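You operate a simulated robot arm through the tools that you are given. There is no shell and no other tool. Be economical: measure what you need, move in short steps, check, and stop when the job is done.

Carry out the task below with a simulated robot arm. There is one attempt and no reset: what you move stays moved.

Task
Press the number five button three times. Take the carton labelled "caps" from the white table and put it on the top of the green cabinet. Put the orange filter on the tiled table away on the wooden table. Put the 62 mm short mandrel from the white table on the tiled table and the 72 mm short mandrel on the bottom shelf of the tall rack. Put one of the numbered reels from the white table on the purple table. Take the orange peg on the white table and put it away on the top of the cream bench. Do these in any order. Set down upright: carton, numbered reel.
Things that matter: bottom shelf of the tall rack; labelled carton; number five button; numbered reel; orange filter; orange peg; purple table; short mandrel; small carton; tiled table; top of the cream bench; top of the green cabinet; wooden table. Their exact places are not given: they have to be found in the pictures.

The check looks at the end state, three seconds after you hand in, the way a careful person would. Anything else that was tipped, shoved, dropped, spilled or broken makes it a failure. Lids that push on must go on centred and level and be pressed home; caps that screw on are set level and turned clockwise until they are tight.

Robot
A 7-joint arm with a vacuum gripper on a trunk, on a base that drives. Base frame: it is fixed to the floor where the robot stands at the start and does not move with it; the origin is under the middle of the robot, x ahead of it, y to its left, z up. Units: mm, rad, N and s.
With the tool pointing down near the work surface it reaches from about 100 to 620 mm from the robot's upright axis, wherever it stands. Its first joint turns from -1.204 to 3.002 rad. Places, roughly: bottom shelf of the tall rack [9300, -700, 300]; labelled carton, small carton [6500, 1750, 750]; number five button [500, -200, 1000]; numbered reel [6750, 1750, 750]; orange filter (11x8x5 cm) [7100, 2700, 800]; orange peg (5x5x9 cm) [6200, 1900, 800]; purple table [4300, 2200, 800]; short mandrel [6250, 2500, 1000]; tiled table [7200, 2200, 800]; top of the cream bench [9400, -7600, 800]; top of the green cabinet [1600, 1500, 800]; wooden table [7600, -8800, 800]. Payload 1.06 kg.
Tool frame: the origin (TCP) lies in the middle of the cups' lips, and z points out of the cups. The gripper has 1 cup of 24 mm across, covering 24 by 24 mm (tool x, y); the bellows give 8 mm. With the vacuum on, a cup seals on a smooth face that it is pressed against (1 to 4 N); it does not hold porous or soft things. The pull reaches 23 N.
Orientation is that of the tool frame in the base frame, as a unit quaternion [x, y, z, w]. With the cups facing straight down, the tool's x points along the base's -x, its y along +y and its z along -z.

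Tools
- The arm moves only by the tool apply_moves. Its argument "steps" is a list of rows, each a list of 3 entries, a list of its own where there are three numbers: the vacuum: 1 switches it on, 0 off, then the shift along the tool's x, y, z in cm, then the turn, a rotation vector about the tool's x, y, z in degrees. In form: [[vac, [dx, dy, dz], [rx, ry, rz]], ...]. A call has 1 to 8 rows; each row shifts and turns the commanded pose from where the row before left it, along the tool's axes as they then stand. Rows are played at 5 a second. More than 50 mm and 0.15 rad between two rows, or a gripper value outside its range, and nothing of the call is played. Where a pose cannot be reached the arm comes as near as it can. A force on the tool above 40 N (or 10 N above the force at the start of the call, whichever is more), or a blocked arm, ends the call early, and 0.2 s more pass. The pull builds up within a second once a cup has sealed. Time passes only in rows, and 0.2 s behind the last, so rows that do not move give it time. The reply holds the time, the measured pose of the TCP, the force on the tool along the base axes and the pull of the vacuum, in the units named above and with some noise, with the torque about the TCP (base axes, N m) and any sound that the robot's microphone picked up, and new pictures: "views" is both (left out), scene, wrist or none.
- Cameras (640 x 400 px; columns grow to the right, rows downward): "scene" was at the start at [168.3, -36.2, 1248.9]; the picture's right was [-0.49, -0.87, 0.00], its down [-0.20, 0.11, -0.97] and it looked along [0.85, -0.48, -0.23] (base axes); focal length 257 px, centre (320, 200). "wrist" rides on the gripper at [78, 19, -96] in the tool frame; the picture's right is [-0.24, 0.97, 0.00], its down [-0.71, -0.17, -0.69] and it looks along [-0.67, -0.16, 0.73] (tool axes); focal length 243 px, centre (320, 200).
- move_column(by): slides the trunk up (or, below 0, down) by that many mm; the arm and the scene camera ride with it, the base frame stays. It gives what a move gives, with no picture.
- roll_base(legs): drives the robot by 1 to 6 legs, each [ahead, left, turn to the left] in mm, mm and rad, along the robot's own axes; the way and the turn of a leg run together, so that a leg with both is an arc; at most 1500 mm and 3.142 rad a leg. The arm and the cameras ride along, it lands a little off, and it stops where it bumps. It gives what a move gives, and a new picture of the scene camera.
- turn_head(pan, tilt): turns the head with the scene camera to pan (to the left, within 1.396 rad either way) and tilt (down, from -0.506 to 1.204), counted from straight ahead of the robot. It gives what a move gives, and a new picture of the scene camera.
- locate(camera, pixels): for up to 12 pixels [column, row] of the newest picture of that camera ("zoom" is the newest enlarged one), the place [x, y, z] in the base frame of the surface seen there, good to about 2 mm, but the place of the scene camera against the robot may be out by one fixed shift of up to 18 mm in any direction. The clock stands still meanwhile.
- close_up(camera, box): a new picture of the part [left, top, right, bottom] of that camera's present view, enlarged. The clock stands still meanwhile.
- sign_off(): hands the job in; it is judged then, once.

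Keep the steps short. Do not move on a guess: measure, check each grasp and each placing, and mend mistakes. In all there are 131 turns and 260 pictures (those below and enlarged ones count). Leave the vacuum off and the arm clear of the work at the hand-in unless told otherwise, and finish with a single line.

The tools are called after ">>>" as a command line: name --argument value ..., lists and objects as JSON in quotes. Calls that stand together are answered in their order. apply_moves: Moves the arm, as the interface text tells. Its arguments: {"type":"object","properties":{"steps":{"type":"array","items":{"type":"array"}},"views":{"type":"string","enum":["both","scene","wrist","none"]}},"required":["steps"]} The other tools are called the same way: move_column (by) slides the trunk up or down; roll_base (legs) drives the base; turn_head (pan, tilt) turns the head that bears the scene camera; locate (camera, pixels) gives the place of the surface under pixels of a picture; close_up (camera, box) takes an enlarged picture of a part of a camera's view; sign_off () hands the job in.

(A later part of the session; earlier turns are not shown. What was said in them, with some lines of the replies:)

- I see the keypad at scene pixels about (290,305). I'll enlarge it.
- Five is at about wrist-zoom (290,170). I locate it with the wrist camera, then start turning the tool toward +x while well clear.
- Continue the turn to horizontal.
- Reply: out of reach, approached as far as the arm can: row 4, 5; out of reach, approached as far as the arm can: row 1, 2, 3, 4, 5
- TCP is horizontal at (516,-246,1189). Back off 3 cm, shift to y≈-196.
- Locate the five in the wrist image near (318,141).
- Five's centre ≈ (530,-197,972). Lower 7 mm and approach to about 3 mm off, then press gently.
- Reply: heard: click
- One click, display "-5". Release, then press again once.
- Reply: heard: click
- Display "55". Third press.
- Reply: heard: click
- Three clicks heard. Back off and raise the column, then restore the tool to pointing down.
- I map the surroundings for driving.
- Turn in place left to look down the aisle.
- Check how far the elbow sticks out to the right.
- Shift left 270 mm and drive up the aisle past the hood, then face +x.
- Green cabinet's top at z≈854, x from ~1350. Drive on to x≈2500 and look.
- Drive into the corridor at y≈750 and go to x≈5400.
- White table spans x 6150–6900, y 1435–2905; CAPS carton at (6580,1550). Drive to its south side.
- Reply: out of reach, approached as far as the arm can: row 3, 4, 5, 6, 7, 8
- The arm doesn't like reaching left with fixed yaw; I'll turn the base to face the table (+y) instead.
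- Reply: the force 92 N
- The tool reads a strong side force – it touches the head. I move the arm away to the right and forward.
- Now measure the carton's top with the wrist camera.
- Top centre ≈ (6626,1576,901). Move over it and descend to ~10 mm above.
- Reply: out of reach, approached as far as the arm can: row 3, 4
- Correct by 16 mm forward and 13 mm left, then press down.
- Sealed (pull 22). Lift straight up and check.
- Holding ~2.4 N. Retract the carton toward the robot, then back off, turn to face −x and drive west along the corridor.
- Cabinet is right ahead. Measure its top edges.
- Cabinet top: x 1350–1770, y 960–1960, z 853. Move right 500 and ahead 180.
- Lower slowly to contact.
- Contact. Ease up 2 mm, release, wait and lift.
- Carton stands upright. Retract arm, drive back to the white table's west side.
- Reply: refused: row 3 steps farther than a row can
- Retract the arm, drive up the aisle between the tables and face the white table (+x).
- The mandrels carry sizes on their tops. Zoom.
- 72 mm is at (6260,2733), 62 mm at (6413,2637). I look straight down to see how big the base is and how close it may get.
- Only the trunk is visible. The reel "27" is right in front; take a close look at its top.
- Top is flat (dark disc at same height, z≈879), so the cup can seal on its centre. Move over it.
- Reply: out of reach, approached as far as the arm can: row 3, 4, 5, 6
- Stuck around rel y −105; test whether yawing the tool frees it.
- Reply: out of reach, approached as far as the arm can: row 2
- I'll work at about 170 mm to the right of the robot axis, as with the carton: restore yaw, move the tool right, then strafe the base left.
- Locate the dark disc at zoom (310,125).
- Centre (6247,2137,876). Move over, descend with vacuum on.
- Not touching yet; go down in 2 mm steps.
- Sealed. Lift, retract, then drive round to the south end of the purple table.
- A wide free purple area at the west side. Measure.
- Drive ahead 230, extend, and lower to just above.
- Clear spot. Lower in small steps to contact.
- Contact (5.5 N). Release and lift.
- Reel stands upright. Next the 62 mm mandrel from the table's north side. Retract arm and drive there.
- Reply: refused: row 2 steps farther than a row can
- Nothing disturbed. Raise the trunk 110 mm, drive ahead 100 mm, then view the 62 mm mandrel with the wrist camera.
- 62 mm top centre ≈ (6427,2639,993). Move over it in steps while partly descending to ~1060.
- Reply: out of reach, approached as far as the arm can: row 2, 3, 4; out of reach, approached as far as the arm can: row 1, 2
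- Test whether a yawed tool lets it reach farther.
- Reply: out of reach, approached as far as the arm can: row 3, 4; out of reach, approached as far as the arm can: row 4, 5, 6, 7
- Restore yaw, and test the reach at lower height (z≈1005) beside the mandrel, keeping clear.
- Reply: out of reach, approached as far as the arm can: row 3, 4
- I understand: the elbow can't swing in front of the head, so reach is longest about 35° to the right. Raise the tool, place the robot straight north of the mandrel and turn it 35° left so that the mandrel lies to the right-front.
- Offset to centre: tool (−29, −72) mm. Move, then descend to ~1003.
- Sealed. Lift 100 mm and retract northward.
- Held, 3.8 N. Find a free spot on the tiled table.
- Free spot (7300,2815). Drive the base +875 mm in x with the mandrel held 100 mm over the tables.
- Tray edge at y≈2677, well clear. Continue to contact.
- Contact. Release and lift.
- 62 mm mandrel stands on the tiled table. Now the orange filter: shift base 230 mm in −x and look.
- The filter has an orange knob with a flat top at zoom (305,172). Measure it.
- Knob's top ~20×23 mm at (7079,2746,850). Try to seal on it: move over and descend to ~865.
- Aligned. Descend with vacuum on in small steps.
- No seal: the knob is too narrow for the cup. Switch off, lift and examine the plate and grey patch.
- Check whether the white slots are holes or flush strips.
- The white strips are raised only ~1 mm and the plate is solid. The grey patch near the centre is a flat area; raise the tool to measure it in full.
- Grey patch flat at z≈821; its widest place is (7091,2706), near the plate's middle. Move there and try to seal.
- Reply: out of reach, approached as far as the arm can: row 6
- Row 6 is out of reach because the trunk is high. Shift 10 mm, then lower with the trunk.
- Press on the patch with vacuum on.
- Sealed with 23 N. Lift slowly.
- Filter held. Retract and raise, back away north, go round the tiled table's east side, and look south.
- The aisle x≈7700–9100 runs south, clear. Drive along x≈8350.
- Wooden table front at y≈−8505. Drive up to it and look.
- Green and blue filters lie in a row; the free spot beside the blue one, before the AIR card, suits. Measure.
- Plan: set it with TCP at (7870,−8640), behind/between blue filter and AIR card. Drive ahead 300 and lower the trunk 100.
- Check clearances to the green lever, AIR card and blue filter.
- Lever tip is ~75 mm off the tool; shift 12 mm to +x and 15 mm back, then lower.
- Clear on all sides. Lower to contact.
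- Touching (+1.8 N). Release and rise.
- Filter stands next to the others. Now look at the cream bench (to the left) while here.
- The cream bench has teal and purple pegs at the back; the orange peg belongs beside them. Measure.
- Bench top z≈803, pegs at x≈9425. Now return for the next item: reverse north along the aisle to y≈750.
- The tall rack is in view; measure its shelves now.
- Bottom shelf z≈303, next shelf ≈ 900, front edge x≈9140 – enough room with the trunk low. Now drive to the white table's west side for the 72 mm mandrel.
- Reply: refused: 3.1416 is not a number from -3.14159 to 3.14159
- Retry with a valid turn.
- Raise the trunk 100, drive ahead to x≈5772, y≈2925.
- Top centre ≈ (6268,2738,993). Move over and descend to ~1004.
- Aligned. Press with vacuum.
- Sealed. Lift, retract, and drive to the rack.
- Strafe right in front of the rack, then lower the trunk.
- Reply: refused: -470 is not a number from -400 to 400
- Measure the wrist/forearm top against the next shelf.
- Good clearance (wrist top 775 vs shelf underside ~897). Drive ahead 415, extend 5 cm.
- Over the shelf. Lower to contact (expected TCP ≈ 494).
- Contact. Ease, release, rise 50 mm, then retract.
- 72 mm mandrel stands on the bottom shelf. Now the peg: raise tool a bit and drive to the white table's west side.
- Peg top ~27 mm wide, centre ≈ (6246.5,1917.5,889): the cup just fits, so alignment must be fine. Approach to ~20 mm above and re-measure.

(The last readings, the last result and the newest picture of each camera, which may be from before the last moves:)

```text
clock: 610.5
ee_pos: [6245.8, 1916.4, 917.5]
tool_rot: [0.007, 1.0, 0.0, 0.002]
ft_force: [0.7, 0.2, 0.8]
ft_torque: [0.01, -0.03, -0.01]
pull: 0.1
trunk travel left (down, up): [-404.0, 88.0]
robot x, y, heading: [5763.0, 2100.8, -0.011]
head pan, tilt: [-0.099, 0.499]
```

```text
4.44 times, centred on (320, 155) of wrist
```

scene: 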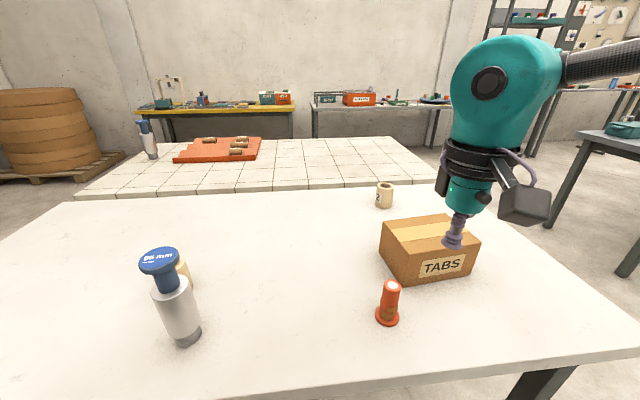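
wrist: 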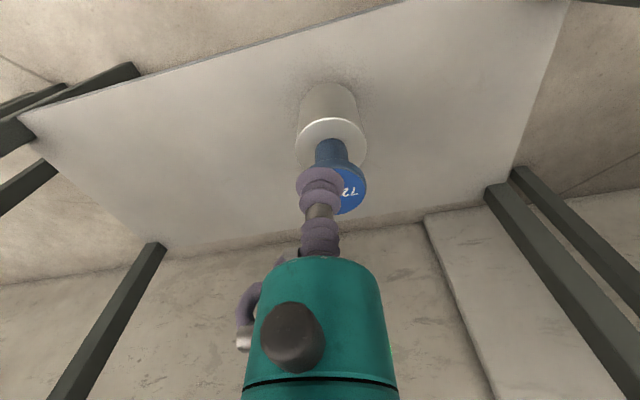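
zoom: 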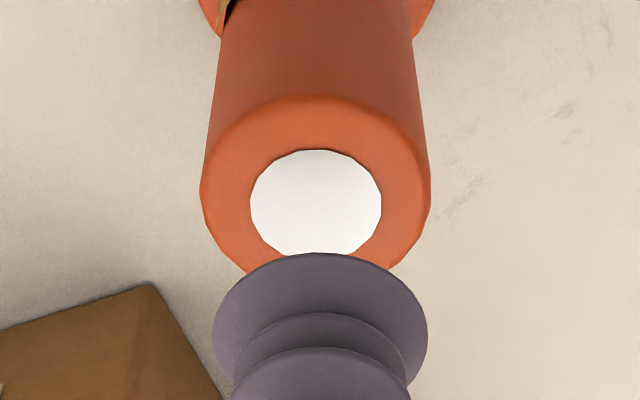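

>>> locate --camera "zoom" --pixels '[[316, 153], [253, 205], [379, 205], [316, 205], [316, 245], [205, 200], [428, 200], [316, 110]]'

```text
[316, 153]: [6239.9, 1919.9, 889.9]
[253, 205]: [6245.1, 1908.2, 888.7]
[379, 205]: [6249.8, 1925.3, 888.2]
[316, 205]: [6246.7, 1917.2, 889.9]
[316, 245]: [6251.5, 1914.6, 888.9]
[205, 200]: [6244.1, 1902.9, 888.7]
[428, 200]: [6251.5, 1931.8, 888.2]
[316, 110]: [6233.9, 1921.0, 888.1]
```

Centre ≈ (6248,1917.2). Nudge 2 mm ahead, 1 mm left and press.

>>> apply_moves --steps '[[0, [-0.2, 0.1, 1.0], [0, 0, 0]], [1, [0, 0, 1.0], [0, 0, 0]], [1, [0, 0, 0.6], [0, 0, 0]], [1, [0, 0, 0.3], [0, 0, 0]], [1, [0, 0, 0.2], [0, 0, 0]], [1, [0, 0, 0], [0, 0, 0]], [1, [0, 0, 0], [0, 0, 0]], [1, [0, 0, 0], [0, 0, 0]]]' --views "none"

```text
clock: 612.3
ee_pos: [6246.9, 1918.9, 886.8]
tool_rot: [0.008, 1.0, 0.002, 0.001]
ft_force: [2.0, 0.1, 6.8]
ft_torque: [-0.01, -0.03, 0.01]
pull: 22.4
trunk travel left (down, up): [-404.0, 88.0]
robot x, y, heading: [5759.9, 2099.0, -0.013]
head pan, tilt: [-0.099, 0.499]
```

Sealed. Lift, retract and drive: corridor, then south along x≈8350 facing +x.

>>> apply_moves --steps '[[1, [0, 0, -1], [0, 0, 0]], [1, [0, 0, -4], [0, 0, 0]], [1, [0, 0, -4.5], [0, 0, 0]], [1, [0, 0, -4.5], [0, 0, 0]], [1, [3, -0.5, -3], [0, 0, 0]], [1, [4, -0.5, -1], [0, 0, 0]], [1, [2, -0.5, 0], [0, 0, 0]]]' --views "wrist"

>>> roll_base --legs '[[-310, 0, 0.012], [0, -1450, 0], [1450, 0, 0], [1450, 0, 0], [0, -1300, 0], [0, -1300, 0]]'

```text
clock: 613.9
ee_pos: [6156.8, 1904.2, 1066.6]
tool_rot: [0.006, 1.0, 0.001, 0.001]
ft_force: [0.0, 0.8, -0.8]
ft_torque: [-0.01, 0.01, -0.03]
pull: 23.5
trunk travel left (down, up): [-404.0, 88.0]
robot x, y, heading: [5759.2, 2097.4, -0.02]
head pan, tilt: [-0.099, 0.499]
```

wrist: 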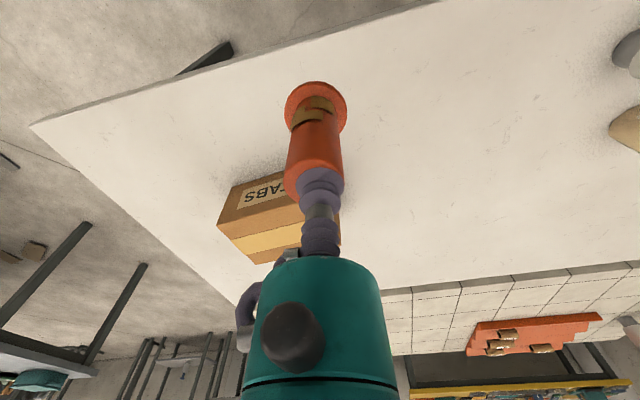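

```text
clock: 664.5
ee_pos: [8764.5, -2139.9, 1066.9]
tool_rot: [-0.003, 1.0, 0.002, 0.001]
ft_force: [0.1, 0.3, 0.3]
ft_torque: [0.02, -0.01, 0.03]
pull: 22.8
trunk travel left (down, up): [-404.0, 88.0]
robot x, y, heading: [8362.4, -1955.7, 0.011]
head pan, tilt: [-0.099, 0.499]
```

scene: 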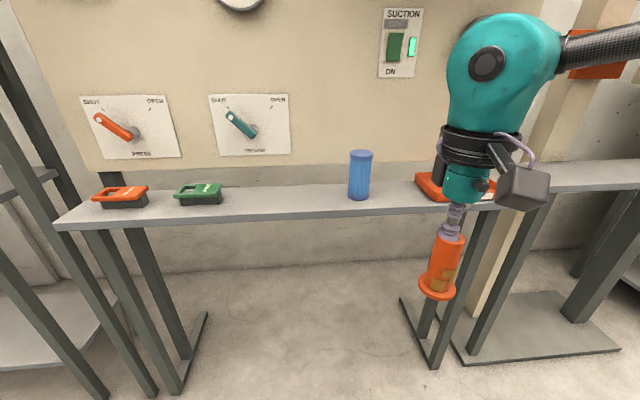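

Peg still held. Continue south.

>>> roll_base --legs '[[-60, -1350, -0.011], [0, -1350, 0], [0, -1350, 0], [0, -1250, 0]]'

>>> turn_head --pan 0.0 --tilt 0.45

```text
clock: 710.8
ee_pos: [8663.5, -7472.9, 1067.8]
tool_rot: [0.004, 1.0, 0.001, 0.001]
ft_force: [0.9, -0.4, -0.1]
ft_torque: [-0.03, -0.01, -0.02]
pull: 22.7
trunk travel left (down, up): [-404.0, 88.0]
robot x, y, heading: [8263.8, -7281.3, -0.008]
head pan, tilt: [-0.099, 0.499]
```

scene: 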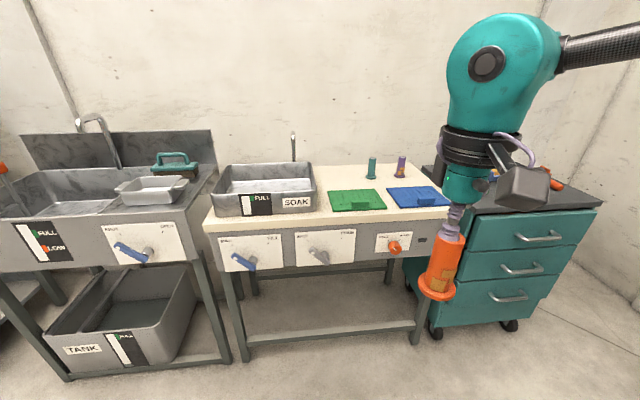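

```text
clock: 711.5
ee_pos: [8664.5, -7473.3, 1066.9]
tool_rot: [0.004, 1.0, 0.001, 0.001]
ft_force: [0.1, -0.6, -0.1]
ft_torque: [0.02, -0.04, -0.01]
pull: 23.6
trunk travel left (down, up): [-404.0, 88.0]
robot x, y, heading: [8261.1, -7281.1, -0.002]
head pan, tilt: [0.0, 0.45]
5 turns are left
```

scene: 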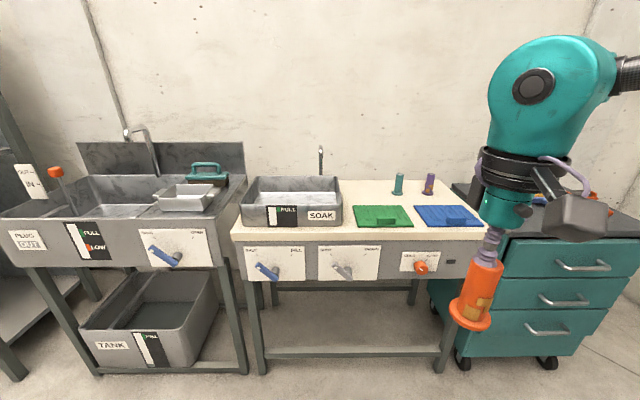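

Few turns remain, so I combine: measure the free place left of the teal peg, behind the green mat, and drive to the bench, turned 0.6 rad left.

>>> locate --camera "scene" --pixels '[[366, 196], [375, 200], [398, 193], [358, 207], [408, 206], [342, 200], [385, 190], [400, 202], [300, 232], [330, 180]]'

>>> roll_base --legs '[[0, -250, 0.002], [520, 0, 0], [0, 0, 0.6]]'

>>> apply_moves --steps '[[1, [0, 0, 0], [0, 0, 0]]]' --views "wrist"

>>> locate --camera "wrist" --pixels '[[320, 240], [260, 220], [380, 220], [260, 160], [380, 160], [220, 200], [420, 200], [320, 100]]'

```text
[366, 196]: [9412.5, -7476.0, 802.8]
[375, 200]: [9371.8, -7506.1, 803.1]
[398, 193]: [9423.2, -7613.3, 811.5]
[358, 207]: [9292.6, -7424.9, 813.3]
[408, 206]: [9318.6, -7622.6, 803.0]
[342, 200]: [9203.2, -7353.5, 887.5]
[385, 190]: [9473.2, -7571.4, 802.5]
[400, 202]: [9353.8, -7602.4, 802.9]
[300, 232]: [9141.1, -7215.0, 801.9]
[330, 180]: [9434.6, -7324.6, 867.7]
```

```text
clock: 718.6
ee_pos: [9224.1, -7464.6, 1066.1]
tool_rot: [-0.292, 0.956, 0.001, 0.0]
ft_force: [0.2, -0.3, 0.1]
ft_torque: [-0.01, 0.02, 0.01]
pull: 22.8
trunk travel left (down, up): [-404.0, 88.0]
robot x, y, heading: [8788.0, -7530.0, 0.588]
head pan, tilt: [0.0, 0.45]
```

scene: 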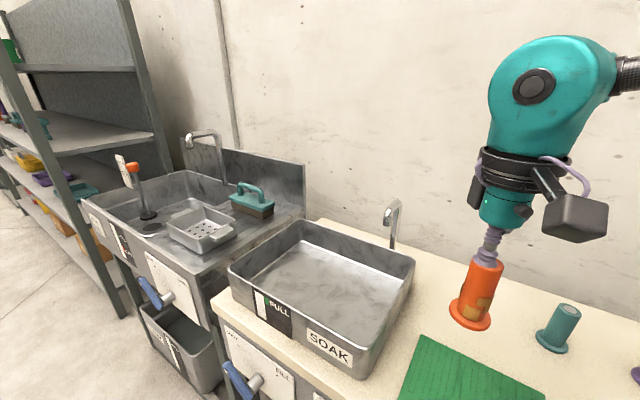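

```text
clock: 719.0
ee_pos: [9224.7, -7465.0, 1066.7]
tool_rot: [-0.291, 0.957, 0.001, 0.0]
ft_force: [0.4, -0.7, -0.3]
ft_torque: [0.0, -0.02, 0.02]
pull: 23.4
trunk travel left (down, up): [-404.0, 88.0]
robot x, y, heading: [8788.5, -7527.9, 0.592]
head pan, tilt: [0.0, 0.45]
```

wrist: 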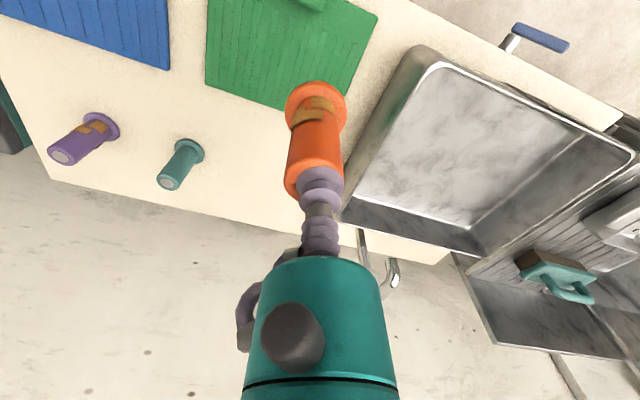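

```text
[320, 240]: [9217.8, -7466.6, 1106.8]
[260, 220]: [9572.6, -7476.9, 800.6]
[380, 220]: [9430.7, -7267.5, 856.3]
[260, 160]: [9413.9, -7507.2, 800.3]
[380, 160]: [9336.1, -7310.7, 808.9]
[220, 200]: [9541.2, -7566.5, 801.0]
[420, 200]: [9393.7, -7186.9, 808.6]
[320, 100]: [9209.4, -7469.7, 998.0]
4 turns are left
```

Target (9370,−7505): clear of mat (x<9320), sink and teal peg. Move there and descend to ~12 mm above the bench.

>>> apply_moves --steps '[[1, [-2.46, -2.86, 2.5], [0, 0, 0]], [1, [-2.46, -2.86, 2.5], [0, 0, 0]], [1, [-2.46, -2.86, 2.5], [0, 0, 0]], [1, [-2.46, -2.86, 2.5], [0, 0, 0]], [1, [0, 0, 3.5], [0, 0, 0]], [1, [0, 0, 2.9], [0, 0, 0]], [1, [0, 0, 0], [0, 0, 0]]]' --views "both"

```text
clock: 720.6
ee_pos: [9369.6, -7505.4, 902.5]
tool_rot: [-0.292, 0.956, 0.002, 0.001]
ft_force: [0.3, -0.3, -1.1]
ft_torque: [0.03, 0.0, 0.01]
pull: 23.0
trunk travel left (down, up): [-404.0, 88.0]
robot x, y, heading: [8785.1, -7533.1, 0.594]
head pan, tilt: [0.0, 0.45]
3 turns are left
```

scene: 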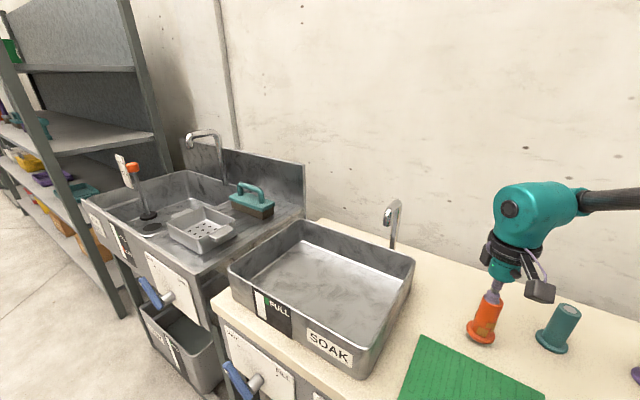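
wrist: 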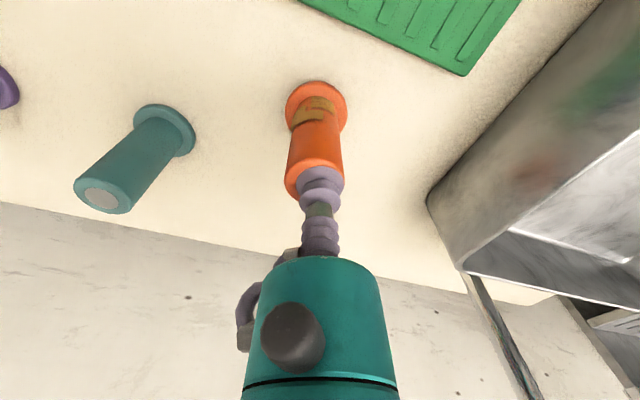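

Upright, ~13 mm above the bench in a clear place. Lower to contact, release, and lift away.

>>> apply_moves --steps '[[1, [0, 0, 1.0], [0, 0, 0]], [1, [0, 0, 0.25], [0, 0, 0]], [1, [0, 0, 0.15], [0, 0, 0]]]' --views "none"

>>> apply_moves --steps '[[0, [0, 0, 0], [0, 0, 0]], [0, [0, 0, 0], [0, 0, 0]], [0, [0, 0, 0], [0, 0, 0]], [0, [0, 0, 0], [0, 0, 0]], [0, [0, 0, -1], [0, 0, 0]], [0, [0, 0, -4.5], [0, 0, 0]], [0, [0, 0, -4.5], [0, 0, 0]], [0, [0, 0, -4.5], [0, 0, 0]]]' --views "both"

```text
clock: 721.4
ee_pos: [9370.0, -7506.5, 888.3]
tool_rot: [-0.292, 0.956, 0.001, 0.0]
ft_force: [-0.8, 0.6, -0.5]
ft_torque: [0.01, -0.01, 0.0]
pull: 22.6
trunk travel left (down, up): [-404.0, 88.0]
robot x, y, heading: [8784.3, -7532.4, 0.591]
head pan, tilt: [0.0, 0.45]
```

```text
clock: 723.2
ee_pos: [9368.8, -7506.3, 1033.9]
tool_rot: [-0.291, 0.957, 0.001, 0.0]
ft_force: [-0.4, -0.3, 0.5]
ft_torque: [0.02, 0.03, 0.0]
pull: 0.2
trunk travel left (down, up): [-404.0, 88.0]
robot x, y, heading: [8783.8, -7530.2, 0.593]
head pan, tilt: [0.0, 0.45]
2 turns are left
```

scene: 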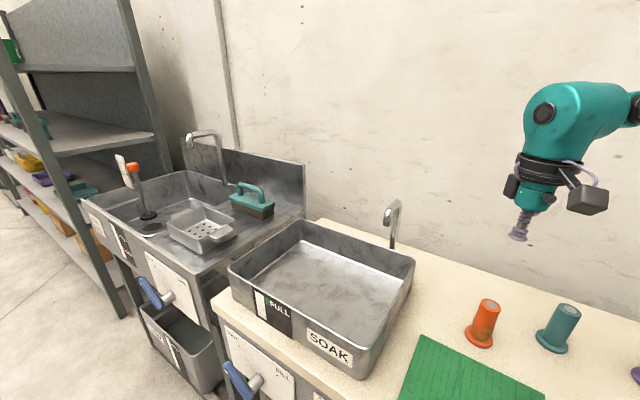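
wrist: 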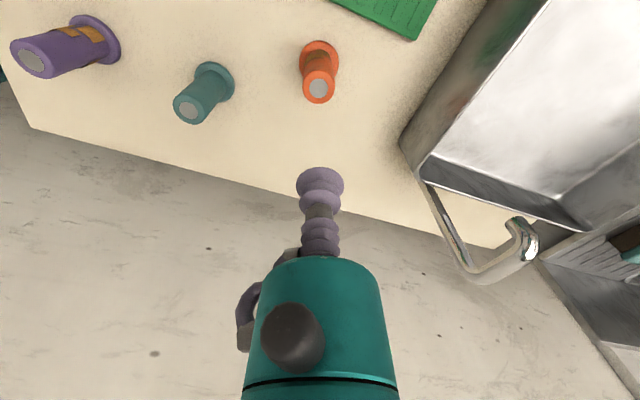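

The orange peg is standing upright beside the teal one. The vacuum is off and the arm is clear, so I'm handing in.

>>> sign_off

```text
The job is handed in.
```

I finished all seven parts and handed in: five pressed three times, and the caps carton, orange filter, both mandrels, reel 27 and orange peg each set down in its asked-for place.
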